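You operate a simulated robot arm through the tools that you are given. There is no shell and no other tool. Be economical: measure what you need, move in short steps, check, and stop when the job is done.

You are at the controls of a simulated two-armed robot. One attempt, no reset.

TASK
Put one of the blue bottles from the top of the long bench on the right sink counter. Take the lid off the squat clear jar and lay it down on the right half of the narrow table. Put the brown bottle marked "No. 72" from the desk top on top of the front filter cone and the brown bottle marked "No. 27" on the top of the long bench. Take the green can that says "pine" from the cans shelf and put it on the white drip tray. Put the tall pink bottle in the cream bucket. Turn the dose dial to 150 ml. The order is free. Set down upright: blue bottle, brown bottle, green can.

The check looks at the end state, three seconds after you hand in, the way a careful person would. Anything else that was tipped, shoved, dropped, spilled or broken makes it a failure. Lids that push on must go on centred and level and be pressed home; caps that screw on are set level and turned clockwise until they are tight.

THE ROBOT
Two 7-joint arms with fingered hands on one trunk, on a base that drives. Base frame: it is fixed to the floor where the robot stands at the start and does not move with it; the origin is under the middle of the robot, x ahead of it, y to its left, z up; the surface under the hand at the start is at about z = 0.8. Units: m, rad, N and s.
The left shoulder is at the start at [0.065, 0.125, 1.193], the right one opposite. With the tool pointing down near the work surface each hand reaches from about 0.38 to 0.78 m from the robot's upright axis, wherever it stands, measured 20 degrees to its own side. Places, roughly: blue bottle [0.25, 0, 0.75]; brown bottle [-1, 1.5, 0.75]; cream bucket (27x19x18 cm) [0.5, 0.8, 0.9]; dose dial [2.6, 1.4, 0.8]; front filter cone (10x13x6 cm) [-1.1, 1.7, 0.8]; green can [-0.25, 4.5, 0.5]; right sink counter [1.6, -1.9, 0.9]; squat clear jar (7x7x7 cm) [-1.1, 1.1, 0.8]; tall pink bottle [2.25, 1.75, 0.75]; top of the long bench [0.6, 1.3, 0.8]; white drip tray (25x16x3 cm) [4.6, 4.5, 0.8]. Payload 3.6 kg a hand.
Tool frame (each hand has its own): the origin (TCP) lies between the finger pads and is the grasp point; the fingertips stand 0.03 m ahead of it; z points along the fingers, y is the line along which they close. The gripper opens to 0.104 m. The gripper's body begins 0.035 m behind the TCP. The gripper is a hand of 4 fingers: y runs from the thumb to the fingers, the wrist lies at [-0.015, -0.104, -0.178] in the tool frame, and closing takes about 1.5 s.
Orientation is that of the tool frame in the base frame, as a unit quaternion [x, y, z, w]. With the fingers straight down and the wrist toward the robot, the tool's x, y and z point along [0, 1, 0], [1, 0, 0] and [0, 0, -1] of the base frame.

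THE INTERFACE
- The arms move only by the tool jog_arm. It takes "left_targets", "right_targets" or both (then of equal length, played together; a hand with none holds still); each is a list of rows, each an object of numbers (a shift or turn left out is 0, a gripper value left out holds the last): "x", "y", "z": the shift along the tool's x, y, z in m; "rx", "ry", "rz": the turn, a rotation vector about the tool's x, y, z in rad. In form: [{"x": .., "y": .., "z": .., "rx": .., "ry": .., "rz": ..}, ...]. A call has 1 to 12 rows; each row is the pose to reach, as a shift and turn from the pose commanded when the call began, along the tool's axes at that moment. "left_claw" and "right_claw" are, for a hand that has rows, the gripper command, from -1 (fully open) to 1 (shut), values between in proportion, set as the call begins (left out, the last holds). Each row takes 0.2 s and may step no farther than 0.05 m and 0.15 rad from the row before; otherwise, or with a gripper value out of range, the whole call is refused. A pose out of reach is approached as far as the arm can. The call stops where the force on the tool passes 40 N (or 10 N more than at its start, if that is more) or the arm is blocked; 0.2 s more then pass. The fingers move at their own pace (about 0.072 m/s each) and stop on an object; they squeeze with about 22 N. The grip force told is the motor's: it shows also when the fingers shut on nothing. Time passes only in rows, and 0.2 s behind the last, so rows that repeat a pose let the fingers close. The reply holds the time, the measured pose of the TCP, the force on the tool along the base axes, the opening and the grip force, in the units named above and with some noise, with the torque about the TCP (base axes, N m) and any sound that the robot's microphone picked up.
- Cameras (640 x 400 px; columns grow to the right, rows downward): "scene" is now at [0.1543, 0.0515, 1.3191]; the picture's right is [0.60, -0.80, 0.00], its down [-0.54, -0.41, -0.74] and it looks along [0.59, 0.44, -0.68] (base axes); focal length 214 px, centre (320, 200). "left" rides on the left gripper at [-0.061, -0.092, -0.131] in its tool frame; the picture's right is [-0.81, -0.28, 0.52], its down [0.53, -0.71, 0.46] and it looks along [0.24, 0.64, 0.73] (tool axes); focal length 275 px, centre (320, 200). "right" rides on the right gripper at [0.061, -0.092, -0.13] in its tool frame; the picture's right is [-0.81, 0.28, -0.52], its down [-0.53, -0.71, 0.46] and it looks along [-0.24, 0.65, 0.72] (tool axes); focal length 275 px, centre (320, 200). There is no depth. A picture from a camera that has moved, and an enlarged one, comes with that camera's place and axes in the base frame and with its lens.
- get_image(camera): a new picture of that camera. It takes no simulated time.
- raise_lower(by): slides the trunk up (or, below 0, down) by that many m; the arms and the scene camera ride with it, the base frame stays. It gives what a move gives, with no picture.
- roll_base(legs): drives the robot by 1 to 6 legs, each [ahead, left, turn to the left] in m, m and rad, along the robot's own axes; the way and the turn of a leg run together, so that a leg with both is an arc; at most 1.5 m and 3.142 rad a leg. The arms and the cameras ride along, it lands a little off, and it stops where it bumps. It gives what a move gives.
- curl_fingers(index, middle, ring, thumb_bend, thumb_turn, hand): sets how far each is bent, from 0 (flat) to 1 (curled in); at 0.3 the hand is open as for a grip, at 0.7 the pads meet at the TCP. One left out holds its place. A second passes; each finger stops where it meets its share of the squeeze, and holds until it gets a number again. A gripper value or a shape takes the hand back. It gives what a move gives, with no picture; readings hold the bend of each and the force on the fingers (four entries, about 0 where the hand has none), thumb and palm. thumb_turn goes from beside the hand (0) to across from the fingers (1), as for a grip.
- set_grasp(shape, hand): the hand has 4 fingers and takes this shape, open, in about a second: jaw (thumb against the fingers, like two jaws); tri (thumb and two fingers); tip (a fingertip pinch); poke (one finger out to press); point (the index stretched); flat (the hand flat); cup (the hand cupped); fist (a fist). The gripper value then closes the fingers along that shape, each until it touches; the sizes above hold for jaw. It gives what a move gives, with no picture.
- aim_head(pan, tilt): turns the head with the scene camera to pan (to the left, within 1.396 rad either way) and tilt (down, from -0.506 to 1.204), counted from straight ahead of the robot. It gives what a move gives.
- enlarge(camera, box): a new picture of the part [left, top, right, bottom] of that camera's present view, enlarged. It takes no simulated time.
- sign_off(): hands the job in; it is judged then, once.

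Work in short steps. Places have to be worked out from the pictures, the camera data and where the tool is seen: move nearer, look again, correct. Check each grasp and each placing, and mend what went wrong. You have 186 turns and 154 pictures in all, those below and enlarged ones among them. Open the grippers and draw the arms clear of the work before you hand the job in, unless the task says otherwise; then end with one line.

The tools are called as a command line: name --argument value ..., lists and objects as JSON in quotes. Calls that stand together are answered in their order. jog_arm: Moves the arms, as the interface text tells. Its arguments: {"type":"object","properties":{"left_targets":{"type":"array","items":{"type":"object","properties":{"x":{"type":"number"},"y":{"type":"number"},"z":{"type":"number"},"rx":{"type":"number"},"ry":{"type":"number"},"rz":{"type":"number"}}}},"left_claw":{"type":"number"},"right_targets":{"type":"array","items":{"type":"object","properties":{"x":{"type":"number"},"y":{"type":"number"},"z":{"type":"number"},"rx":{"type":"number"},"ry":{"type":"number"},"rz":{"type":"number"}}}},"right_claw":{"type":"number"}},"required":[]} The other tools are called the same way: raise_lower (by) slides the trunk up or down; set_grasp (shape, hand) gives the hand a shape; curl_fingers (index, middle, ring, thumb_bend, thumb_turn, hand) moves the fingers one by one; roll_base (legs) drives the base; aim_head (pan, tilt) turns the head that bears the scene camera; get_image (camera) takes a picture; enlarge (camera, box) takes an enlarged picture of a part of a camera's view; sign_off () hands the job in.

At the start:

```text
clock: 0.0
left_tool_pos: [0.3109, 0.3397, 1.2573]
left_tool_rot: [0.707, 0.707, 0.0, 0.0]
left_contact_force: [-1.2, 0.4, 0.3]
left_wrist_torque: [-0.02, 0.03, 0.0]
left_width: 0.1033
left_finger_force: 0.1
left_shape: jaw
left_bend: [0.3, 0.3, 0.3, 0.3, 0.98]
left_finger forces: [0.0, 0.0, 0.0, 0.1, 0.0, 0.1]
right_tool_pos: [0.4126, 0.077, 1.2452]
right_tool_rot: [0.706, 0.708, 0.0, -0.001]
right_contact_force: [0.5, -0.1, -0.2]
right_wrist_torque: [0.01, 0.01, 0.0]
right_width: 0.1036
right_finger_force: 0.1
right_shape: jaw
right_bend: [0.3, 0.3, 0.3, 0.3, 0.98]
right_finger forces: [0.0, 0.1, 0.0, 0.0, 0.0, 0.0]
trunk travel left (down, up): [-0.425, 0.111]
robot x, y, heading: [-0.0002, -0.0, 0.002]
head pan, tilt: [0.648, 0.744]
```

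scene: 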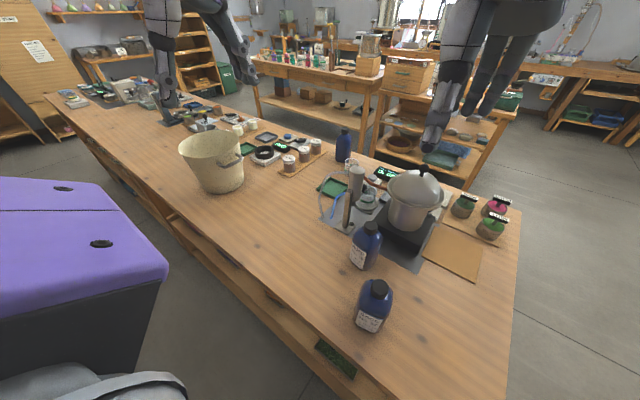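
right: 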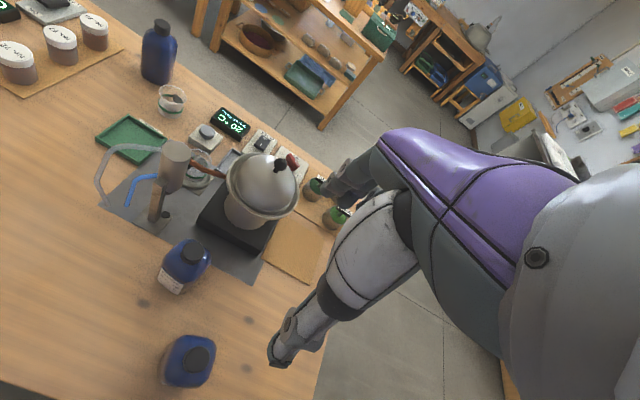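
left: 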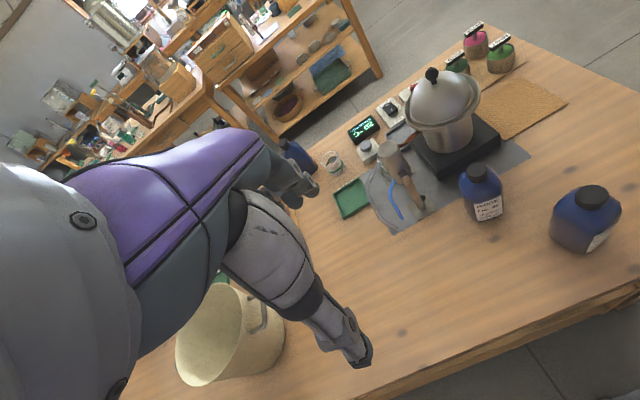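

I'll first look around to lay out the room: head straight, left and right.

aim_head --pan -0.9 --tilt 0.4

get_image --camera "scene"

aim_head --pan 1.396 --tilt 0.4

get_image --camera "scene"

aim_head --pan 0.3 --tilt 0.3

get_image --camera "scene"

```text
clock: 1.6
left_tool_pos: [0.311, 0.3387, 1.2576]
left_tool_rot: [0.706, 0.708, 0.0, 0.002]
left_contact_force: [0.4, 0.5, 0.9]
left_wrist_torque: [0.01, 0.0, 0.02]
left_width: 0.1035
left_finger_force: 0.1
left_shape: jaw
left_bend: [0.3, 0.3, 0.3, 0.3, 0.98]
left_finger forces: [0.1, 0.0, 0.1, 0.0, 0.1, 0.1]
right_tool_pos: [0.4134, 0.0778, 1.2457]
right_tool_rot: [0.708, 0.706, 0.001, 0.0]
right_contact_force: [-0.2, 0.5, -0.2]
right_wrist_torque: [0.03, -0.01, -0.01]
right_width: 0.1035
right_finger_force: 0.2
right_shape: jaw
right_bend: [0.3, 0.3, 0.3, 0.3, 0.98]
right_finger forces: [0.0, 0.0, 0.0, 0.1, 0.0, 0.1]
trunk travel left (down, up): [-0.425, 0.111]
robot x, y, heading: [-0.0021, -0.0034, -0.0]
head pan, tilt: [-0.901, 0.4]
```

```text
150 pictures are left
camera scene: at [0.1456, -0.0713, 1.3496], right [-0.78, -0.62, 0.0], down [-0.24, 0.3, -0.92], along [0.57, -0.72, -0.39], focal length 214 px, centre (320, 200)
```

scene: 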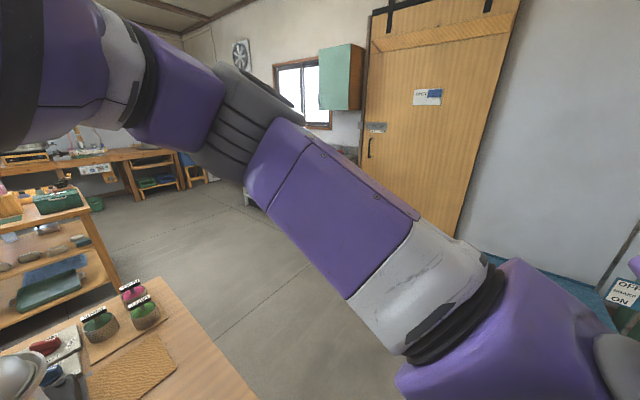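

```text
clock: 3.8
left_tool_pos: [0.3122, 0.34, 1.2576]
left_tool_rot: [0.707, 0.708, 0.0, 0.002]
left_contact_force: [-1.0, 0.0, -1.4]
left_wrist_torque: [-0.01, 0.01, 0.0]
left_width: 0.1036
left_finger_force: 0.0
left_shape: jaw
left_bend: [0.3, 0.3, 0.3, 0.3, 0.98]
left_finger forces: [0.0, 0.0, 0.0, 0.0, 0.0, 0.0]
right_tool_pos: [0.4127, 0.0769, 1.2455]
right_tool_rot: [0.707, 0.707, 0.0, 0.001]
right_contact_force: [-0.3, -0.6, 0.7]
right_wrist_torque: [0.01, 0.06, -0.03]
right_width: 0.1036
right_finger_force: 0.0
right_shape: jaw
right_bend: [0.3, 0.3, 0.3, 0.3, 0.98]
right_finger forces: [0.0, 0.1, 0.0, 0.0, 0.0, 0.1]
trunk travel left (down, up): [-0.425, 0.111]
robot x, y, heading: [0.0007, -0.0012, -0.001]
head pan, tilt: [1.396, 0.4]
```

```text
149 pictures are left
camera scene: at [0.1041, 0.0925, 1.3496], right [0.98, -0.17, 0.0], down [-0.07, -0.38, -0.92], along [0.16, 0.91, -0.39], focal length 214 px, centre (320, 200)
```

scene: 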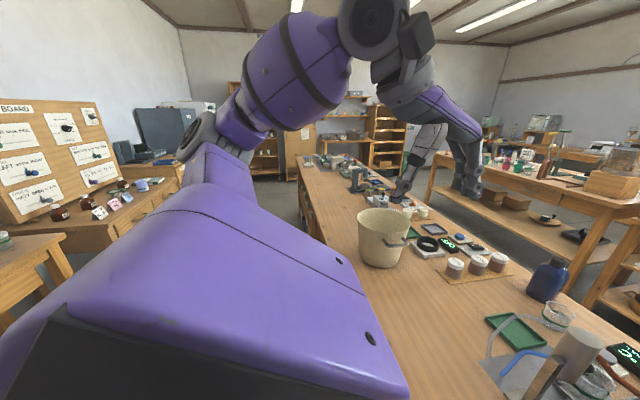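

```text
clock: 5.1
left_tool_pos: [0.3121, 0.3389, 1.2573]
left_tool_rot: [0.707, 0.708, 0.0, 0.001]
left_contact_force: [1.3, -0.6, 0.0]
left_wrist_torque: [0.01, 0.0, -0.01]
left_width: 0.1032
left_finger_force: 0.1
left_shape: jaw
left_bend: [0.3, 0.3, 0.3, 0.3, 0.98]
left_finger forces: [0.1, 0.1, 0.0, 0.0, 0.1, 0.0]
right_tool_pos: [0.4131, 0.0787, 1.2448]
right_tool_rot: [0.707, 0.708, 0.0, 0.0]
right_contact_force: [0.5, -0.9, -0.5]
right_wrist_torque: [0.0, 0.01, 0.02]
right_width: 0.1037
right_finger_force: 0.1
right_shape: jaw
right_bend: [0.3, 0.3, 0.3, 0.3, 0.98]
right_finger forces: [0.0, 0.0, 0.0, 0.1, 0.0, 0.0]
trunk travel left (down, up): [-0.425, 0.111]
robot x, y, heading: [0.0018, 0.0009, 0.001]
head pan, tilt: [0.3, 0.3]
```

```text
148 pictures are left
camera scene: at [0.1771, 0.029, 1.3588], right [0.3, -0.96, 0.0], down [-0.28, -0.09, -0.96], along [0.91, 0.28, -0.3], focal length 214 px, centre (320, 200)
```

scene: 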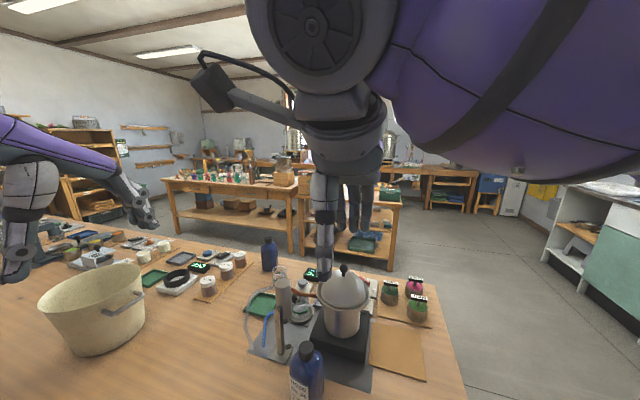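

The bottle nearest the robot seems to be at about (0.37, 0.07) with its cap top near z = 0.93. I'll step back and left so that it lies in the right hand's range.

roll_base --legs '[[-0.15, 0.25, 0]]'

aim_head --pan -0.3 --tilt 0.8

get_image --camera "scene"

get_image --camera "right"

```text
clock: 7.9
left_tool_pos: [0.1625, 0.5858, 1.2588]
left_tool_rot: [0.708, 0.706, 0.0, 0.001]
left_contact_force: [-0.9, 0.6, 0.0]
left_wrist_torque: [0.01, -0.05, -0.01]
left_width: 0.1035
left_finger_force: 0.0
left_shape: jaw
left_bend: [0.3, 0.3, 0.3, 0.3, 0.98]
left_finger forces: [0.0, 0.1, 0.0, 0.1, 0.0, 0.0]
right_tool_pos: [0.264, 0.3248, 1.2444]
right_tool_rot: [0.708, 0.707, 0.0, 0.0]
right_contact_force: [1.1, 0.1, 0.4]
right_wrist_torque: [0.02, 0.02, -0.04]
right_width: 0.1036
right_finger_force: 0.1
right_shape: jaw
right_bend: [0.3, 0.3, 0.3, 0.3, 0.98]
right_finger forces: [0.0, 0.1, 0.1, 0.0, 0.0, 0.0]
trunk travel left (down, up): [-0.425, 0.111]
robot x, y, heading: [-0.1483, 0.2454, -0.003]
head pan, tilt: [0.3, 0.3]
```

```text
clock: 8.9
left_tool_pos: [0.1635, 0.5868, 1.2573]
left_tool_rot: [0.707, 0.707, 0.0, 0.001]
left_contact_force: [0.5, 0.0, -0.8]
left_wrist_torque: [0.01, -0.01, 0.02]
left_width: 0.1035
left_finger_force: 0.1
left_shape: jaw
left_bend: [0.3, 0.3, 0.3, 0.3, 0.98]
left_finger forces: [0.1, 0.0, 0.0, 0.0, 0.1, 0.1]
right_tool_pos: [0.266, 0.324, 1.2442]
right_tool_rot: [0.708, 0.706, 0.0, -0.001]
right_contact_force: [0.7, -0.2, -0.7]
right_wrist_torque: [0.04, 0.03, 0.01]
right_width: 0.1034
right_finger_force: 0.0
right_shape: jaw
right_bend: [0.3, 0.3, 0.3, 0.3, 0.98]
right_finger forces: [0.0, 0.0, 0.1, 0.0, 0.0, 0.1]
trunk travel left (down, up): [-0.425, 0.111]
robot x, y, heading: [-0.1475, 0.2475, -0.004]
head pan, tilt: [-0.3, 0.799]
```

```text
147 pictures are left
camera scene: at [0.0175, 0.2251, 1.3158], right [-0.28, -0.96, 0.0], down [-0.68, 0.2, -0.71], along [0.68, -0.2, -0.71], focal length 214 px, centre (320, 200)
```

scene: 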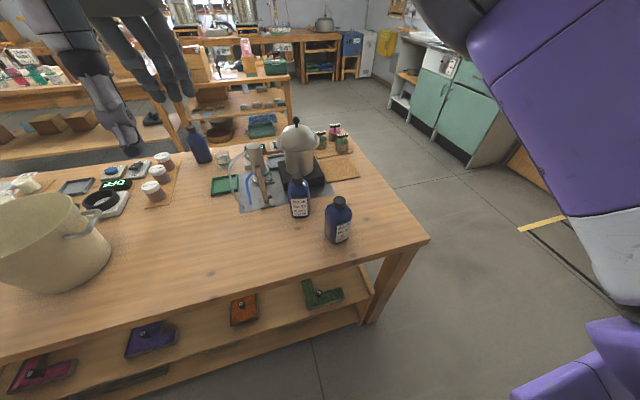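

```text
146 pictures are left
camera right: at [0.1735, 0.3857, 1.3761], right [0.27, -0.81, 0.52], down [-0.72, -0.53, -0.46], along [0.64, -0.25, -0.72], focal length 275 px, centre (320, 200)
```

right: 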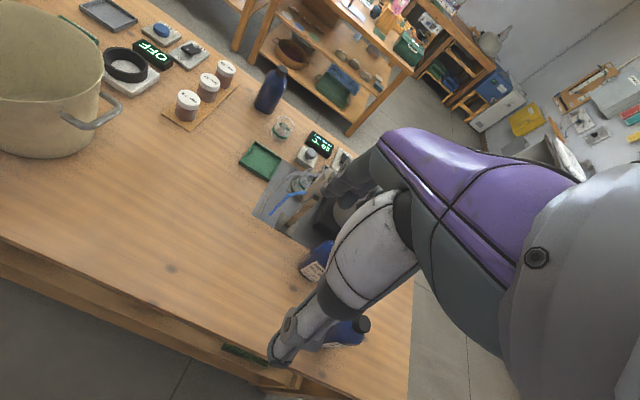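

The cap is confirmed at about (0.372, 0.071), z 0.93. I'll move the right hand over it and part of the way down, then check.

jog_arm --right_targets '[{"x": -0.042, "y": 0.018}, {"x": -0.084, "y": 0.036}, {"x": -0.126, "y": 0.053}, {"x": -0.168, "y": 0.07}, {"x": -0.21, "y": 0.088}, {"x": -0.253, "y": 0.106}, {"x": -0.253, "y": 0.106, "z": 0.05}, {"x": -0.253, "y": 0.106, "z": 0.1}, {"x": -0.253, "y": 0.106, "z": 0.15}, {"x": -0.253, "y": 0.106, "z": 0.19}, {"x": -0.253, "y": 0.106, "z": 0.22}]' --right_claw -1

get_image --camera "right"

enlarge --camera "scene" --box '[240, 80, 440, 260]'

```text
clock: 11.3
left_tool_pos: [0.1648, 0.5848, 1.2582]
left_tool_rot: [0.707, 0.707, 0.0, 0.001]
left_contact_force: [0.3, -0.2, -0.2]
left_wrist_torque: [0.01, 0.0, 0.0]
left_width: 0.1033
left_finger_force: 0.0
left_shape: jaw
left_bend: [0.3, 0.3, 0.3, 0.3, 0.98]
left_finger forces: [0.0, 0.0, 0.1, 0.0, 0.0, 0.1]
right_tool_pos: [0.3688, 0.0718, 1.0226]
right_tool_rot: [0.708, 0.706, 0.001, 0.001]
right_contact_force: [0.3, 0.2, 0.4]
right_wrist_torque: [0.0, 0.01, 0.0]
right_width: 0.1035
right_finger_force: 0.1
right_shape: jaw
right_bend: [0.3, 0.3, 0.3, 0.3, 0.98]
right_finger forces: [0.1, 0.0, 0.0, 0.1, 0.0, 0.0]
trunk travel left (down, up): [-0.425, 0.111]
robot x, y, heading: [-0.1496, 0.2442, -0.001]
head pan, tilt: [-0.3, 0.799]
```

```text
145 pictures are left
camera right: at [0.277, 0.1343, 1.1543], right [0.27, -0.81, 0.52], down [-0.71, -0.53, -0.46], along [0.64, -0.24, -0.72], focal length 275 px, centre (320, 200)
```

right: 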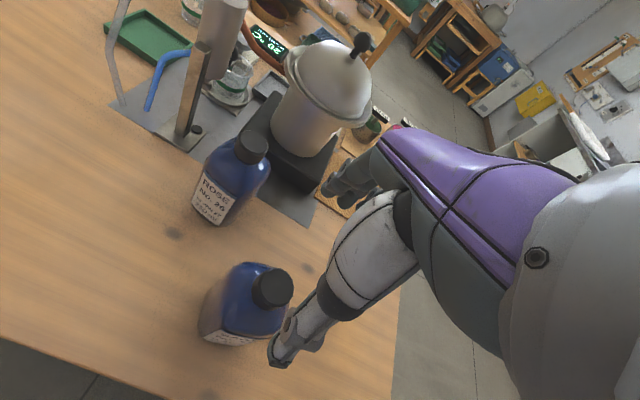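

```text
2.22 times, centred on (340, 170) of scene
camera zoom: at [0.0166, 0.224, 1.3145], right [-0.3, -0.95, 0.0], down [-0.68, 0.21, -0.7], along [0.67, -0.21, -0.72], focal length 477 px, centre (276, 267)
```

zoom: 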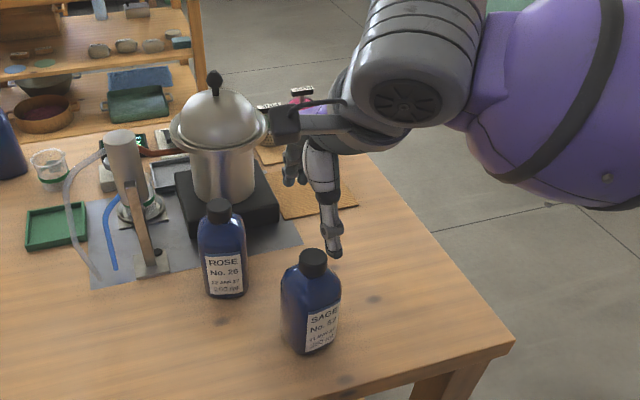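

Both views put the cap under the TCP. I'll go down to z of about 0.912 and then close on the cap.

jog_arm --right_targets '[{"z": 0.04}, {"z": 0.08}, {"z": 0.11}]'

jog_arm --right_targets '[{"z": 0}, {"z": 0}, {"z": 0}, {"z": 0}, {"z": 0}, {"z": 0}, {"z": 0}, {"z": 0}]' --right_claw 1

get_image --camera "scene"

```text
clock: 12.1
left_tool_pos: [0.1638, 0.5861, 1.2572]
left_tool_rot: [0.708, 0.707, 0.0, 0.001]
left_contact_force: [-0.2, -1.1, 0.0]
left_wrist_torque: [-0.03, 0.03, 0.02]
left_width: 0.1035
left_finger_force: 0.1
left_shape: jaw
left_bend: [0.3, 0.3, 0.3, 0.3, 0.98]
left_finger forces: [0.0, 0.0, 0.1, 0.1, 0.0, 0.0]
right_tool_pos: [0.373, 0.0717, 0.9166]
right_tool_rot: [0.708, 0.706, 0.001, 0.0]
right_contact_force: [0.8, -0.7, -0.1]
right_wrist_torque: [0.01, 0.01, -0.01]
right_width: 0.1035
right_finger_force: 0.1
right_shape: jaw
right_bend: [0.3, 0.3, 0.3, 0.3, 0.98]
right_finger forces: [0.0, 0.1, 0.0, 0.0, 0.0, 0.0]
trunk travel left (down, up): [-0.425, 0.111]
robot x, y, heading: [-0.1468, 0.2456, -0.006]
head pan, tilt: [-0.3, 0.799]
```

```text
clock: 13.9
left_tool_pos: [0.1637, 0.586, 1.2561]
left_tool_rot: [0.708, 0.706, 0.001, 0.002]
left_contact_force: [-0.6, 0.4, -0.3]
left_wrist_torque: [-0.03, 0.0, 0.03]
left_width: 0.104
left_finger_force: 0.0
left_shape: jaw
left_bend: [0.3, 0.3, 0.3, 0.3, 0.98]
left_finger forces: [0.0, 0.1, 0.1, 0.1, 0.1, 0.0]
right_tool_pos: [0.3718, 0.0705, 0.9162]
right_tool_rot: [0.708, 0.706, -0.001, -0.001]
right_contact_force: [-0.8, 0.0, 0.8]
right_wrist_torque: [0.0, 0.01, 0.03]
right_width: 0.0604
right_finger_force: 22.1
right_shape: jaw
right_bend: [0.74, 0.51, 0.55, 0.48, 0.98]
right_finger forces: [11.1, 5.9, 2.6, 0.0, 19.6, 0.1]
trunk travel left (down, up): [-0.425, 0.111]
robot x, y, heading: [-0.149, 0.2479, 0.002]
head pan, tilt: [-0.3, 0.799]
```

```text
143 pictures are left
camera scene: at [0.0165, 0.224, 1.3144], right [-0.3, -0.95, 0.0], down [-0.68, 0.21, -0.7], along [0.67, -0.21, -0.72], focal length 214 px, centre (320, 200)
```

scene: 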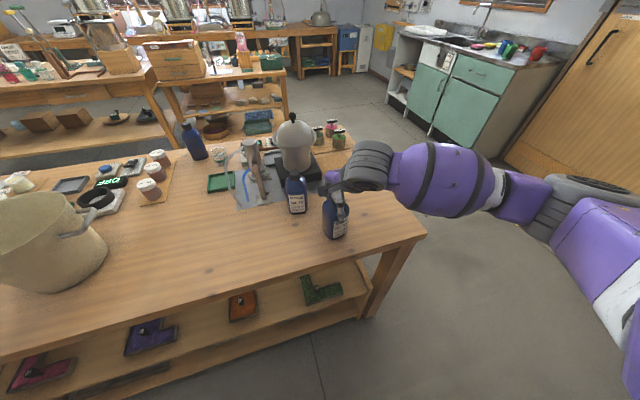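

The grip holds at 22 N, width 0.06. I'll lift it clear and check that it hangs.

jog_arm --right_targets '[{"z": -0.03}, {"z": -0.07}, {"z": -0.12}, {"z": -0.17}, {"z": -0.22}, {"z": -0.25}]'

get_image --camera "scene"

```text
clock: 15.3
left_tool_pos: [0.1647, 0.5855, 1.2568]
left_tool_rot: [0.708, 0.707, -0.001, 0.0]
left_contact_force: [-1.1, -0.8, -0.7]
left_wrist_torque: [-0.01, -0.02, 0.02]
left_width: 0.1034
left_finger_force: 0.1
left_shape: jaw
left_bend: [0.3, 0.3, 0.3, 0.3, 0.98]
left_finger forces: [0.1, 0.0, 0.0, 0.0, 0.1, 0.0]
right_tool_pos: [0.3697, 0.0711, 1.1635]
right_tool_rot: [0.708, 0.706, -0.001, -0.001]
right_contact_force: [0.6, 0.0, -5.4]
right_wrist_torque: [-0.04, -0.02, 0.01]
right_width: 0.0601
right_finger_force: 22.1
right_shape: jaw
right_bend: [0.74, 0.51, 0.55, 0.48, 0.98]
right_finger forces: [11.5, 5.9, 2.5, 0.0, 19.3, 0.0]
trunk travel left (down, up): [-0.425, 0.111]
robot x, y, heading: [-0.1481, 0.2451, -0.0]
head pan, tilt: [-0.3, 0.799]
```

```text
142 pictures are left
camera scene: at [0.0167, 0.2241, 1.3144], right [-0.3, -0.95, 0.0], down [-0.68, 0.21, -0.7], along [0.67, -0.21, -0.72], focal length 214 px, centre (320, 200)
```

scene: 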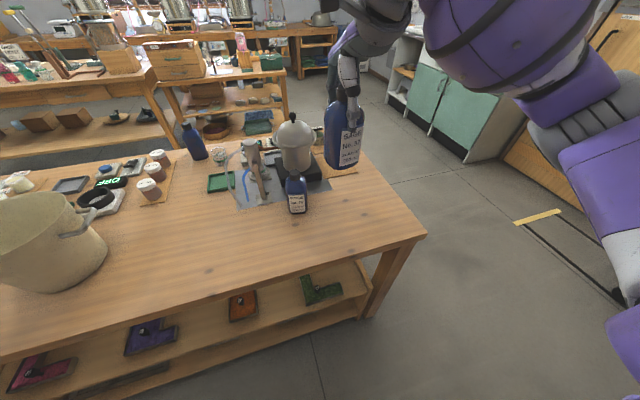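

The bottle hangs securely, about 0.55 kg. I'll drive round the bench end and turn to face the counter.

roll_base --legs '[[-0.1, -1.2, 0], [0, 0, -1.571], [0, 1.0, 0], [0, 0.8, 0]]'

aim_head --pan 0 --tilt 0.65

get_image --camera "scene"

```text
clock: 45.7
left_tool_pos: [1.9174, -1.2323, 1.2577]
left_tool_rot: [1.0, 0.012, -0.001, -0.001]
left_contact_force: [-0.8, -0.1, 0.3]
left_wrist_torque: [-0.01, 0.01, -0.02]
left_width: 0.1035
left_finger_force: 0.0
left_shape: jaw
left_bend: [0.3, 0.3, 0.3, 0.3, 0.98]
left_finger forces: [0.0, 0.0, 0.0, 0.0, 0.0, 0.0]
right_tool_pos: [1.4085, -1.4515, 1.1633]
right_tool_rot: [1.0, 0.013, -0.001, 0.0]
right_contact_force: [1.5, 0.0, -5.0]
right_wrist_torque: [-0.05, 0.01, 0.0]
right_width: 0.0602
right_finger_force: 21.5
right_shape: jaw
right_bend: [0.74, 0.51, 0.55, 0.49, 0.98]
right_finger forces: [11.5, 5.9, 2.6, 0.1, 19.2, 0.0]
trunk travel left (down, up): [-0.425, 0.111]
robot x, y, heading: [1.5732, -0.9278, -1.546]
head pan, tilt: [-0.3, 0.799]
```

```text
clock: 46.5
left_tool_pos: [1.9171, -1.232, 1.2573]
left_tool_rot: [1.0, 0.013, -0.001, 0.0]
left_contact_force: [0.0, 0.1, -0.3]
left_wrist_torque: [-0.01, 0.02, 0.02]
left_width: 0.1034
left_finger_force: 0.1
left_shape: jaw
left_bend: [0.3, 0.3, 0.3, 0.3, 0.98]
left_finger forces: [0.0, 0.0, 0.0, 0.0, 0.0, 0.0]
right_tool_pos: [1.4073, -1.4529, 1.163]
right_tool_rot: [1.0, 0.013, 0.0, 0.0]
right_contact_force: [0.1, -0.1, -5.2]
right_wrist_torque: [-0.01, -0.02, -0.02]
right_width: 0.0599
right_finger_force: 22.2
right_shape: jaw
right_bend: [0.74, 0.51, 0.55, 0.49, 0.98]
right_finger forces: [11.4, 5.8, 2.6, 0.1, 19.3, 0.0]
trunk travel left (down, up): [-0.425, 0.111]
robot x, y, heading: [1.5701, -0.9265, -1.549]
head pan, tilt: [0.0, 0.649]
```

```text
141 pictures are left
camera scene: at [1.5756, -1.1012, 1.327], right [-1.0, -0.02, 0.0], down [-0.01, 0.6, -0.8], along [0.02, -0.8, -0.61], focal length 214 px, centre (320, 200)
```

scene: 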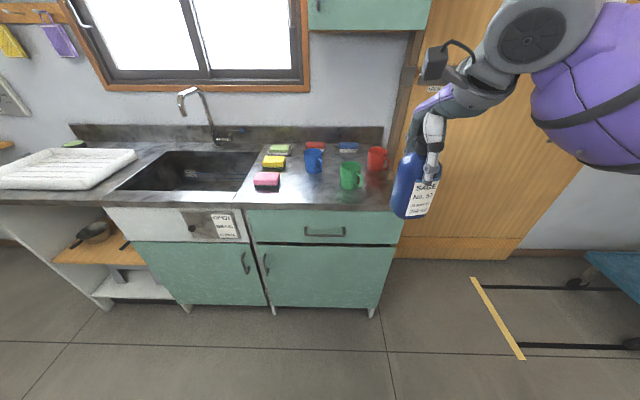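

The right counter has a free spot near (1.62, -1.76), between the pink sponge and the green mug. I'll drive closer so that the bottle comes over it.

roll_base --legs '[[0.28, 0.2, 0]]'

get_image --camera "scene"

get_image --camera "right"

```text
clock: 48.9
left_tool_pos: [2.1205, -1.5158, 1.2575]
left_tool_rot: [1.0, 0.011, 0.0, 0.0]
left_contact_force: [-0.1, -0.7, -0.2]
left_wrist_torque: [0.03, -0.04, -0.02]
left_width: 0.1037
left_finger_force: 0.1
left_shape: jaw
left_bend: [0.3, 0.3, 0.3, 0.3, 0.98]
left_finger forces: [0.0, 0.0, 0.0, 0.0, 0.0, 0.0]
right_tool_pos: [1.6094, -1.7339, 1.1637]
right_tool_rot: [1.0, 0.01, 0.0, 0.001]
right_contact_force: [0.5, -0.1, -4.6]
right_wrist_torque: [-0.06, 0.04, 0.05]
right_width: 0.0601
right_finger_force: 22.0
right_shape: jaw
right_bend: [0.74, 0.51, 0.55, 0.49, 0.98]
right_finger forces: [11.6, 5.9, 2.6, 0.0, 19.1, 0.0]
trunk travel left (down, up): [-0.425, 0.111]
robot x, y, heading: [1.775, -1.2119, -1.556]
head pan, tilt: [0.0, 0.649]
```

```text
140 pictures are left
camera scene: at [1.7795, -1.3839, 1.327], right [-1.0, -0.02, 0.0], down [-0.01, 0.6, -0.8], along [0.02, -0.8, -0.6], focal length 214 px, centre (320, 200)
```

scene: 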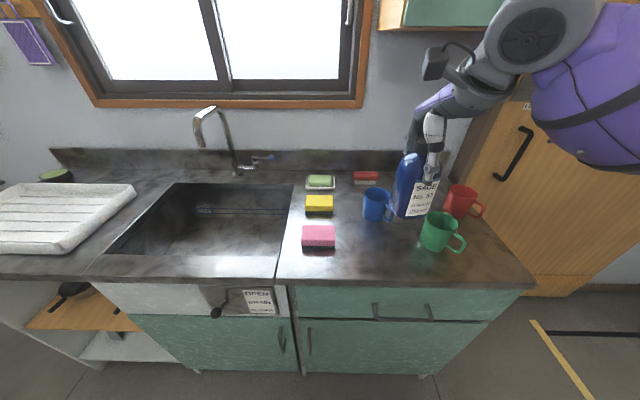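

```text
139 pictures are left
camera right: at [1.6695, -1.641, 1.2948], right [-0.8, -0.29, 0.52], down [-0.55, 0.7, -0.46], along [-0.23, -0.65, -0.72], focal length 275 px, centre (320, 200)
```

right: 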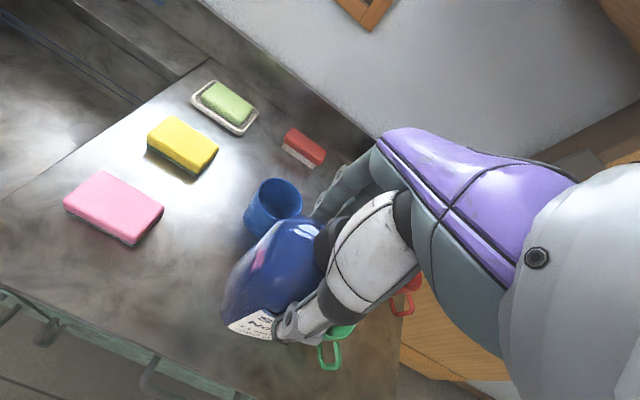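

The target (1.615, -1.752) is clear of both mugs and the front edge. I'll shift slightly and lower near to the surface.

jog_arm --right_targets '[{"x": 0.007, "y": 0.018, "z": 0.03}, {"x": 0.007, "y": 0.018, "z": 0.07}, {"x": 0.007, "y": 0.018, "z": 0.1}, {"x": 0.007, "y": 0.018, "z": 0.12}]'

get_image --camera "scene"

```text
clock: 49.9
left_tool_pos: [2.1206, -1.5161, 1.2574]
left_tool_rot: [1.0, 0.01, -0.001, 0.0]
left_contact_force: [-0.7, -0.1, 0.0]
left_wrist_torque: [0.01, 0.01, -0.01]
left_width: 0.1037
left_finger_force: 0.1
left_shape: jaw
left_bend: [0.3, 0.3, 0.3, 0.3, 0.98]
left_finger forces: [0.0, 0.1, 0.0, 0.1, 0.1, 0.0]
right_tool_pos: [1.6173, -1.7511, 1.0475]
right_tool_rot: [1.0, 0.01, 0.0, 0.0]
right_contact_force: [0.3, -0.9, -3.8]
right_wrist_torque: [-0.06, -0.01, 0.0]
right_width: 0.0599
right_finger_force: 22.0
right_shape: jaw
right_bend: [0.74, 0.51, 0.55, 0.49, 0.98]
right_finger forces: [11.6, 5.8, 2.6, 0.1, 19.2, 0.0]
trunk travel left (down, up): [-0.425, 0.111]
robot x, y, heading: [1.7738, -1.212, -1.553]
head pan, tilt: [0.0, 0.649]
```

```text
138 pictures are left
camera scene: at [1.7793, -1.3838, 1.327], right [-1.0, -0.02, 0.0], down [-0.01, 0.6, -0.8], along [0.02, -0.8, -0.6], focal length 214 px, centre (320, 200)
```

scene: 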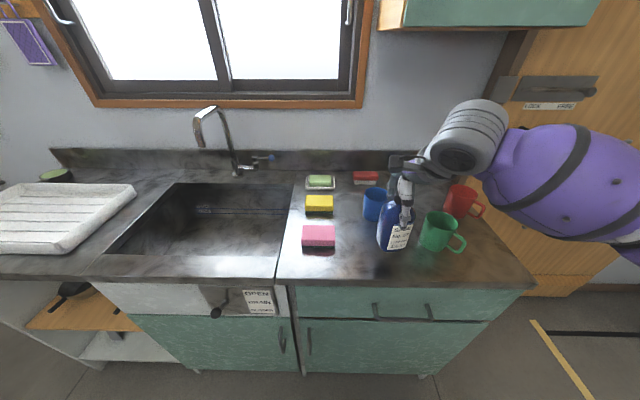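

Contact is near. I'll creep down in 4 mm rows until the surface carries the bottle.

jog_arm --right_targets '[{"z": 0.005}, {"z": 0.01}, {"z": 0.014}, {"z": 0.018}, {"z": 0.022}]'

```text
clock: 51.0
left_tool_pos: [2.1193, -1.5171, 1.2574]
left_tool_rot: [1.0, 0.011, -0.001, 0.0]
left_contact_force: [0.6, 0.5, 0.9]
left_wrist_torque: [0.01, 0.01, 0.01]
left_width: 0.1037
left_finger_force: 0.0
left_shape: jaw
left_bend: [0.3, 0.3, 0.3, 0.3, 0.98]
left_finger forces: [0.0, 0.0, 0.0, 0.1, 0.0, 0.1]
right_tool_pos: [1.6179, -1.7507, 1.0233]
right_tool_rot: [1.0, 0.009, 0.0, 0.001]
right_contact_force: [-0.1, -0.8, -4.7]
right_wrist_torque: [-0.03, -0.03, 0.0]
right_width: 0.0602
right_finger_force: 22.0
right_shape: jaw
right_bend: [0.74, 0.51, 0.55, 0.49, 0.98]
right_finger forces: [11.6, 5.8, 2.6, 0.0, 19.2, 0.0]
trunk travel left (down, up): [-0.425, 0.111]
robot x, y, heading: [1.7778, -1.2107, -1.553]
head pan, tilt: [0.0, 0.649]
```

No contact yet, so I'll keep creeping down.

jog_arm --right_targets '[{"z": 0.004}, {"z": 0.008}, {"z": 0.012}, {"z": 0.016}, {"z": 0.02}, {"z": 0.024}]'

enlarge --camera "scene" --box '[300, 130, 500, 290]'

```text
clock: 52.5
left_tool_pos: [2.1193, -1.5168, 1.2572]
left_tool_rot: [1.0, 0.01, -0.001, -0.001]
left_contact_force: [0.0, 1.3, 0.6]
left_wrist_torque: [0.02, 0.01, -0.02]
left_width: 0.1035
left_finger_force: 0.1
left_shape: jaw
left_bend: [0.3, 0.3, 0.3, 0.3, 0.98]
left_finger forces: [0.0, 0.0, 0.0, 0.0, 0.1, 0.1]
right_tool_pos: [1.618, -1.7525, 0.9982]
right_tool_rot: [1.0, 0.01, 0.0, 0.0]
right_contact_force: [0.4, 0.9, -4.4]
right_wrist_torque: [-0.07, 0.03, 0.0]
right_width: 0.0602
right_finger_force: 22.1
right_shape: jaw
right_bend: [0.74, 0.51, 0.55, 0.49, 0.98]
right_finger forces: [11.5, 5.9, 2.6, 0.0, 19.2, 0.1]
trunk travel left (down, up): [-0.425, 0.111]
robot x, y, heading: [1.7718, -1.2108, -1.556]
head pan, tilt: [0.0, 0.649]
```

```text
2.50 times, centred on (400, 210) of scene
camera zoom: at [1.7794, -1.3837, 1.327], right [-1.0, -0.02, 0.0], down [-0.01, 0.6, -0.8], along [0.02, -0.8, -0.6], focal length 536 px, centre (120, 175)
```

zoom: 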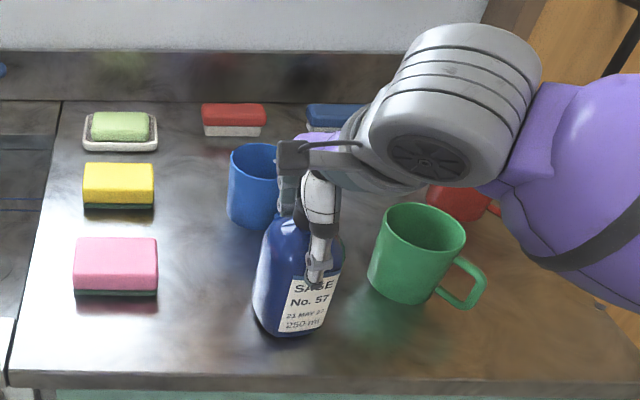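

The bottle bottom is probably about 0.87 and close. I'll creep on.

jog_arm --right_targets '[{"z": 0.003}, {"z": 0.006}, {"z": 0.009}, {"z": 0.012}, {"z": 0.015}]'

```text
clock: 53.6
left_tool_pos: [2.1185, -1.5147, 1.2581]
left_tool_rot: [1.0, 0.011, 0.001, 0.002]
left_contact_force: [-0.8, -0.4, 0.0]
left_wrist_torque: [0.01, -0.02, 0.0]
left_width: 0.1035
left_finger_force: 0.1
left_shape: jaw
left_bend: [0.3, 0.3, 0.3, 0.3, 0.98]
left_finger forces: [0.1, 0.0, 0.0, 0.0, 0.0, 0.1]
right_tool_pos: [1.6163, -1.7554, 0.9933]
right_tool_rot: [1.0, 0.01, 0.003, 0.012]
right_contact_force: [-0.7, 5.3, 19.1]
right_wrist_torque: [0.45, 0.02, -0.01]
right_width: 0.0592
right_finger_force: 22.5
right_shape: jaw
right_bend: [0.74, 0.51, 0.56, 0.48, 0.98]
right_finger forces: [11.1, 5.5, 1.8, 0.0, 23.0, 0.0]
trunk travel left (down, up): [-0.425, 0.111]
robot x, y, heading: [1.7745, -1.2132, -1.553]
head pan, tilt: [0.0, 0.649]
stopped in row 5 (right hand): the force on the tool passed its limit at 43 N (the readings are from after the stop); the commanded pose is now the measured one
```

It is standing on the counter. I'll ease off 2 mm and open, then rise straight up.

jog_arm --right_targets '[{"z": -0.002}]'

jog_arm --right_targets '[{"z": 0}, {"z": 0}, {"z": 0}, {"z": 0}, {"z": 0}, {"z": 0}]' --right_claw -1

jog_arm --right_targets '[{"z": -0.03}, {"z": -0.07}, {"z": -0.12}, {"z": -0.17}, {"z": -0.22}, {"z": -0.25}]'

get_image --camera "scene"

```text
clock: 54.0
left_tool_pos: [2.1197, -1.514, 1.2586]
left_tool_rot: [1.0, 0.01, 0.0, 0.001]
left_contact_force: [-0.3, -0.1, -0.9]
left_wrist_torque: [0.0, -0.02, 0.01]
left_width: 0.1036
left_finger_force: 0.0
left_shape: jaw
left_bend: [0.3, 0.3, 0.3, 0.3, 0.98]
left_finger forces: [0.1, 0.0, 0.0, 0.0, 0.1, 0.0]
right_tool_pos: [1.6169, -1.7522, 0.9935]
right_tool_rot: [1.0, 0.008, 0.003, 0.009]
right_contact_force: [-0.9, 2.1, 17.3]
right_wrist_torque: [0.27, 0.03, 0.0]
right_width: 0.0591
right_finger_force: 22.5
right_shape: jaw
right_bend: [0.74, 0.51, 0.56, 0.49, 0.98]
right_finger forces: [12.4, 6.4, 2.3, 0.0, 21.8, 0.0]
trunk travel left (down, up): [-0.425, 0.111]
robot x, y, heading: [1.773, -1.2097, -1.553]
head pan, tilt: [0.0, 0.649]
```

```text
clock: 55.4
left_tool_pos: [2.12, -1.5161, 1.2562]
left_tool_rot: [1.0, 0.011, -0.001, 0.001]
left_contact_force: [-0.2, 0.6, -0.2]
left_wrist_torque: [0.04, 0.0, 0.0]
left_width: 0.1038
left_finger_force: 0.0
left_shape: jaw
left_bend: [0.3, 0.3, 0.3, 0.3, 0.98]
left_finger forces: [0.1, 0.0, 0.0, 0.0, 0.0, 0.1]
right_tool_pos: [1.6168, -1.7544, 0.993]
right_tool_rot: [1.0, 0.008, 0.002, 0.008]
right_contact_force: [-0.6, 0.4, 0.2]
right_wrist_torque: [0.01, -0.01, 0.02]
right_width: 0.1036
right_finger_force: 0.2
right_shape: jaw
right_bend: [0.3, 0.3, 0.3, 0.3, 0.98]
right_finger forces: [0.0, 0.0, 0.0, 0.0, 0.1, 0.0]
trunk travel left (down, up): [-0.425, 0.111]
robot x, y, heading: [1.7767, -1.2099, -1.552]
head pan, tilt: [0.0, 0.649]
```

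```text
clock: 56.8
left_tool_pos: [2.1192, -1.5151, 1.2575]
left_tool_rot: [1.0, 0.011, 0.0, 0.001]
left_contact_force: [-0.1, 0.2, -0.4]
left_wrist_torque: [0.01, -0.01, 0.03]
left_width: 0.1035
left_finger_force: 0.2
left_shape: jaw
left_bend: [0.3, 0.3, 0.3, 0.3, 0.98]
left_finger forces: [0.0, 0.1, 0.0, 0.0, 0.1, 0.0]
right_tool_pos: [1.615, -1.7519, 1.2463]
right_tool_rot: [1.0, 0.009, 0.002, 0.007]
right_contact_force: [0.0, 0.1, 0.2]
right_wrist_torque: [0.02, 0.03, -0.02]
right_width: 0.1035
right_finger_force: 0.0
right_shape: jaw
right_bend: [0.3, 0.3, 0.3, 0.3, 0.98]
right_finger forces: [0.0, 0.0, 0.1, 0.0, 0.0, 0.0]
trunk travel left (down, up): [-0.425, 0.111]
robot x, y, heading: [1.7729, -1.2097, -1.552]
head pan, tilt: [0.0, 0.649]
```

```text
136 pictures are left
camera scene: at [1.7797, -1.3832, 1.3271], right [-1.0, -0.02, 0.0], down [-0.01, 0.6, -0.8], along [0.02, -0.8, -0.6], focal length 214 px, centre (320, 200)
```

scene: 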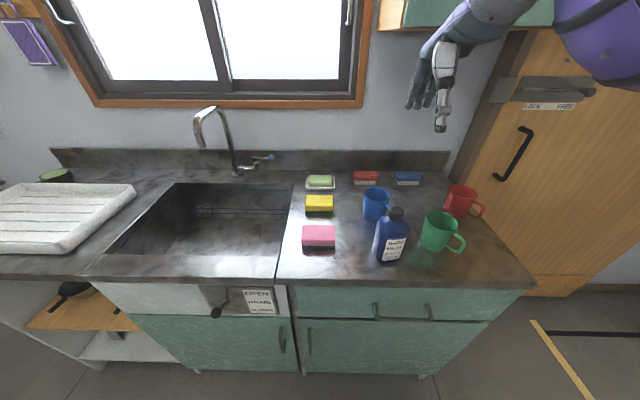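

The blue bottle stands upright on the right sink counter. Next I'll back out, turn about, and look at the middle benches with the pink bottle and the dial.

roll_base --legs '[[-0.3, 0, 0], [0, 0, 3.12]]'

aim_head --pan -0.3 --tilt 0.35

get_image --camera "scene"

```text
clock: 66.0
left_tool_pos: [1.4487, -0.5732, 1.2578]
left_tool_rot: [0.03, 1.0, 0.001, 0.0]
left_contact_force: [0.4, -0.9, 0.0]
left_wrist_torque: [-0.03, -0.02, -0.02]
left_width: 0.104
left_finger_force: 0.1
left_shape: jaw
left_bend: [0.3, 0.3, 0.3, 0.3, 0.98]
left_finger forces: [0.0, 0.1, 0.1, 0.0, 0.0, 0.0]
right_tool_pos: [1.9723, -0.3776, 1.2459]
right_tool_rot: [0.031, 0.999, 0.007, -0.001]
right_contact_force: [-0.4, 0.2, -0.9]
right_wrist_torque: [0.0, 0.02, -0.01]
right_width: 0.1033
right_finger_force: 0.1
right_shape: jaw
right_bend: [0.3, 0.3, 0.3, 0.3, 0.98]
right_finger forces: [0.0, 0.0, 0.0, 0.0, 0.0, 0.1]
trunk travel left (down, up): [-0.425, 0.111]
robot x, y, heading: [1.7691, -0.9009, 1.507]
head pan, tilt: [0.0, 0.649]
```

```text
clock: 66.8
left_tool_pos: [1.4484, -0.5725, 1.2577]
left_tool_rot: [0.03, 1.0, 0.001, 0.0]
left_contact_force: [-0.7, 0.2, -0.3]
left_wrist_torque: [0.03, -0.01, 0.01]
left_width: 0.1038
left_finger_force: 0.0
left_shape: jaw
left_bend: [0.3, 0.3, 0.3, 0.3, 0.98]
left_finger forces: [0.0, 0.0, 0.1, 0.0, 0.0, 0.1]
right_tool_pos: [1.9707, -0.3775, 1.245]
right_tool_rot: [0.031, 0.999, 0.008, -0.002]
right_contact_force: [0.6, 0.3, 0.3]
right_wrist_torque: [0.03, 0.01, -0.02]
right_width: 0.1036
right_finger_force: 0.0
right_shape: jaw
right_bend: [0.3, 0.3, 0.3, 0.3, 0.98]
right_finger forces: [0.0, 0.0, 0.1, 0.0, 0.0, 0.0]
trunk travel left (down, up): [-0.425, 0.111]
robot x, y, heading: [1.7672, -0.901, 1.505]
head pan, tilt: [-0.3, 0.351]
```

```text
135 pictures are left
camera scene: at [1.8076, -0.7288, 1.354], right [0.94, -0.35, 0.0], down [-0.12, -0.32, -0.94], along [0.33, 0.88, -0.34], focal length 214 px, centre (320, 200)
```

scene: 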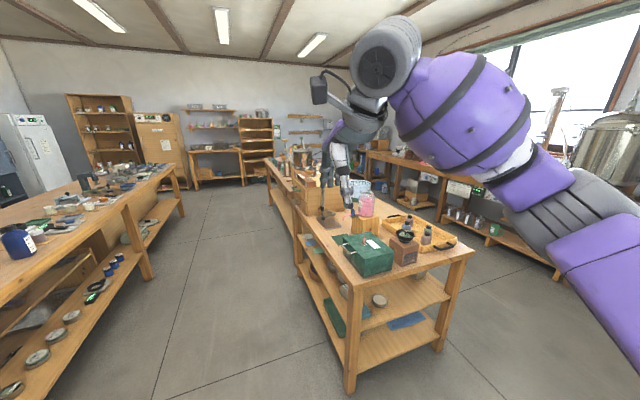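

I'm going into the aisle between the long bench and the middle bench, to about (1.4, 1.4), facing the middle bench.

roll_base --legs '[[0, 0.45, 0.06], [1.2, 0, 0], [0.9, 0, 0], [0, 0, -1.57]]'

aim_head --pan 0.0 --tilt 0.5

get_image --camera "scene"

```text
clock: 85.1
left_tool_pos: [1.6261, 1.554, 1.2579]
left_tool_rot: [0.708, 0.706, -0.001, 0.001]
left_contact_force: [-0.7, -1.3, 0.0]
left_wrist_torque: [-0.01, -0.01, -0.02]
left_width: 0.1035
left_finger_force: 0.2
left_shape: jaw
left_bend: [0.3, 0.3, 0.3, 0.3, 0.98]
left_finger forces: [0.1, 0.0, 0.1, 0.0, 0.0, 0.0]
right_tool_pos: [1.8481, 1.0421, 1.2457]
right_tool_rot: [0.709, 0.705, 0.006, 0.005]
right_contact_force: [-0.1, -0.1, -0.1]
right_wrist_torque: [0.0, -0.01, 0.03]
right_width: 0.1036
right_finger_force: 0.1
right_shape: jaw
right_bend: [0.3, 0.3, 0.3, 0.3, 0.98]
right_finger forces: [0.1, 0.0, 0.1, 0.0, 0.0, 0.0]
trunk travel left (down, up): [-0.425, 0.111]
robot x, y, heading: [1.3123, 1.2227, -0.007]
head pan, tilt: [-0.3, 0.351]
```

```text
clock: 85.9
left_tool_pos: [1.6269, 1.5541, 1.2585]
left_tool_rot: [0.708, 0.706, 0.001, 0.001]
left_contact_force: [-0.5, -0.6, 1.0]
left_wrist_torque: [0.01, 0.01, -0.03]
left_width: 0.1036
left_finger_force: 0.0
left_shape: jaw
left_bend: [0.3, 0.3, 0.3, 0.3, 0.98]
left_finger forces: [0.0, 0.0, 0.0, 0.0, 0.1, 0.1]
right_tool_pos: [1.8505, 1.0444, 1.2454]
right_tool_rot: [0.709, 0.705, 0.007, 0.004]
right_contact_force: [0.3, -0.2, 1.1]
right_wrist_torque: [0.02, -0.02, -0.02]
right_width: 0.1036
right_finger_force: 0.2
right_shape: jaw
right_bend: [0.3, 0.3, 0.3, 0.3, 0.98]
right_finger forces: [0.1, 0.1, 0.0, 0.1, 0.0, 0.1]
trunk travel left (down, up): [-0.425, 0.111]
robot x, y, heading: [1.3116, 1.2178, -0.006]
head pan, tilt: [0.0, 0.499]
```

```text
134 pictures are left
camera scene: at [1.4918, 1.2168, 1.3405], right [-0.01, -1.0, 0.0], down [-0.48, 0.0, -0.88], along [0.88, -0.01, -0.48], focal length 214 px, centre (320, 200)
```

scene: 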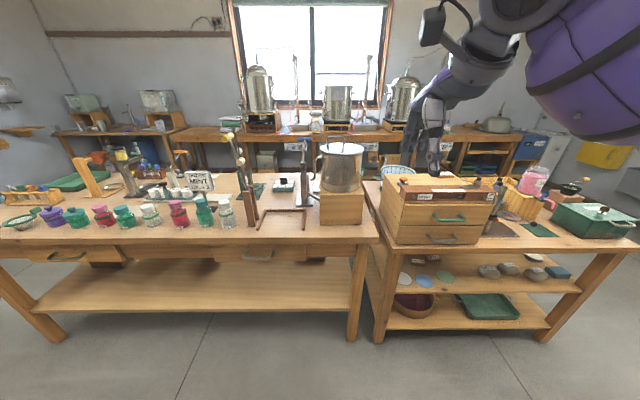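

Let me enlarge the left part of this bench to find the tall pink bottle and the dose dial.

enlarge --camera "scene" --box '[80, 140, 280, 260]'

enlarge --camera "scene" --box '[220, 130, 380, 240]'

```text
3.20 times, centred on (180, 200) of scene
camera zoom: at [1.4918, 1.2168, 1.3405], right [-0.01, -1.0, 0.0], down [-0.48, 0.0, -0.88], along [0.88, -0.01, -0.48], focal length 686 px, centre (768, 200)
```

zoom: 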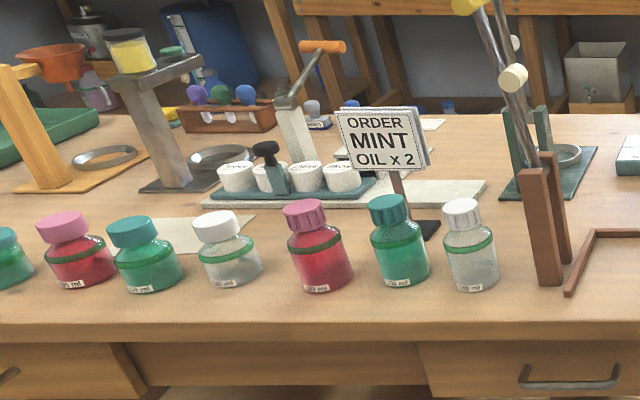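

```text
3.64 times, centred on (300, 185) of scene
camera zoom: at [1.4918, 1.2168, 1.3405], right [-0.01, -1.0, 0.0], down [-0.48, 0.0, -0.88], along [0.88, -0.01, -0.48], focal length 780 px, centre (393, 254)
```

zoom: 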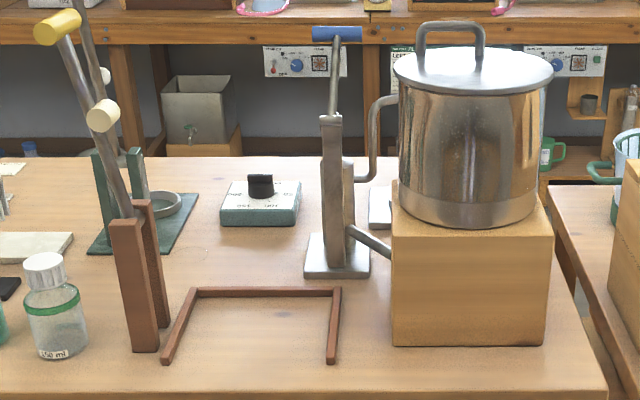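

The dose dial box is near (2.61, 1.41), best worked from the far side. The tall pink bottle is at about (2.30, 1.83). I'll strafe left, then go ahead, to bring the right hand over it.

roll_base --legs '[[0, 0.78, 0], [0.4, 0, 0]]'

aim_head --pan -0.3 --tilt 0.8

get_image --camera "scene"

get_image --camera "right"

```text
clock: 95.3
left_tool_pos: [2.0266, 2.3364, 1.2569]
left_tool_rot: [0.71, 0.704, 0.0, 0.001]
left_contact_force: [0.7, -0.3, 0.3]
left_wrist_torque: [0.0, 0.01, 0.0]
left_width: 0.1036
left_finger_force: 0.1
left_shape: jaw
left_bend: [0.3, 0.3, 0.3, 0.3, 0.98]
left_finger forces: [0.0, 0.1, 0.0, 0.0, 0.0, 0.0]
right_tool_pos: [2.2471, 1.8239, 1.2455]
right_tool_rot: [0.712, 0.703, 0.007, 0.005]
right_contact_force: [1.0, 0.0, 0.0]
right_wrist_torque: [0.01, 0.01, -0.01]
right_width: 0.1038
right_finger_force: 0.0
right_shape: jaw
right_bend: [0.3, 0.3, 0.3, 0.3, 0.98]
right_finger forces: [0.1, 0.0, 0.0, 0.0, 0.1, 0.1]
trunk travel left (down, up): [-0.425, 0.111]
robot x, y, heading: [1.7093, 1.9998, -0.014]
head pan, tilt: [0.0, 0.499]
```

```text
clock: 96.1
left_tool_pos: [2.0265, 2.3355, 1.2572]
left_tool_rot: [0.711, 0.704, 0.0, 0.002]
left_contact_force: [0.3, -0.6, -1.2]
left_wrist_torque: [-0.02, 0.0, 0.01]
left_width: 0.1034
left_finger_force: 0.0
left_shape: jaw
left_bend: [0.3, 0.3, 0.3, 0.3, 0.98]
left_finger forces: [0.1, 0.0, 0.0, 0.0, 0.0, 0.1]
right_tool_pos: [2.2473, 1.8233, 1.2448]
right_tool_rot: [0.711, 0.703, 0.007, 0.005]
right_contact_force: [0.1, -0.6, 0.1]
right_wrist_torque: [-0.01, 0.02, 0.0]
right_width: 0.104
right_finger_force: 0.0
right_shape: jaw
right_bend: [0.3, 0.3, 0.3, 0.3, 0.98]
right_finger forces: [0.1, 0.0, 0.0, 0.0, 0.0, 0.1]
trunk travel left (down, up): [-0.425, 0.111]
robot x, y, heading: [1.713, 1.9968, -0.007]
head pan, tilt: [-0.3, 0.799]
```

```text
131 pictures are left
camera scene: at [1.8764, 1.9756, 1.3145], right [-0.31, -0.95, 0.0], down [-0.68, 0.22, -0.7], along [0.66, -0.21, -0.72], focal length 214 px, centre (320, 200)
```

scene: 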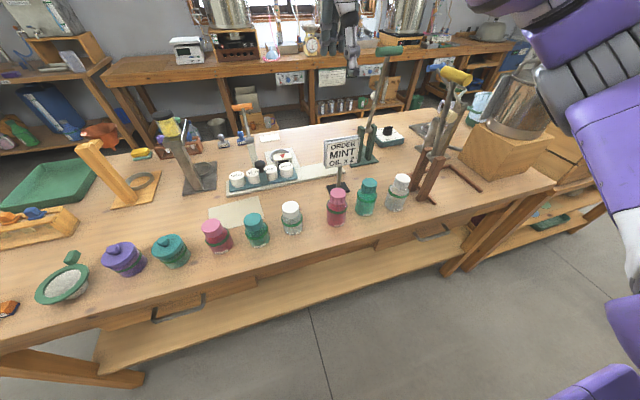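

```text
130 pictures are left
camera right: at [2.1542, 1.8856, 1.3754], right [0.26, -0.82, 0.52], down [-0.71, -0.52, -0.47], along [0.65, -0.25, -0.71], focal length 275 px, centre (320, 200)
```

right: 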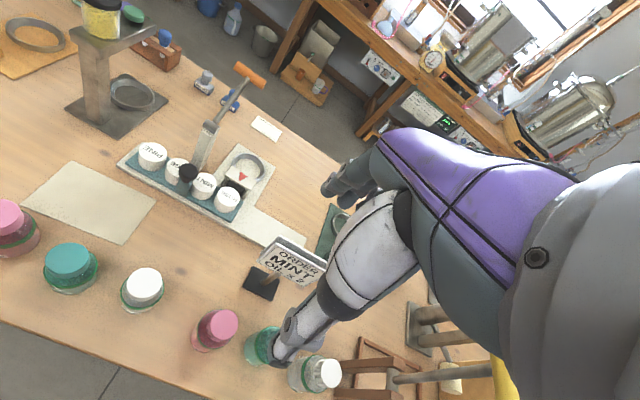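

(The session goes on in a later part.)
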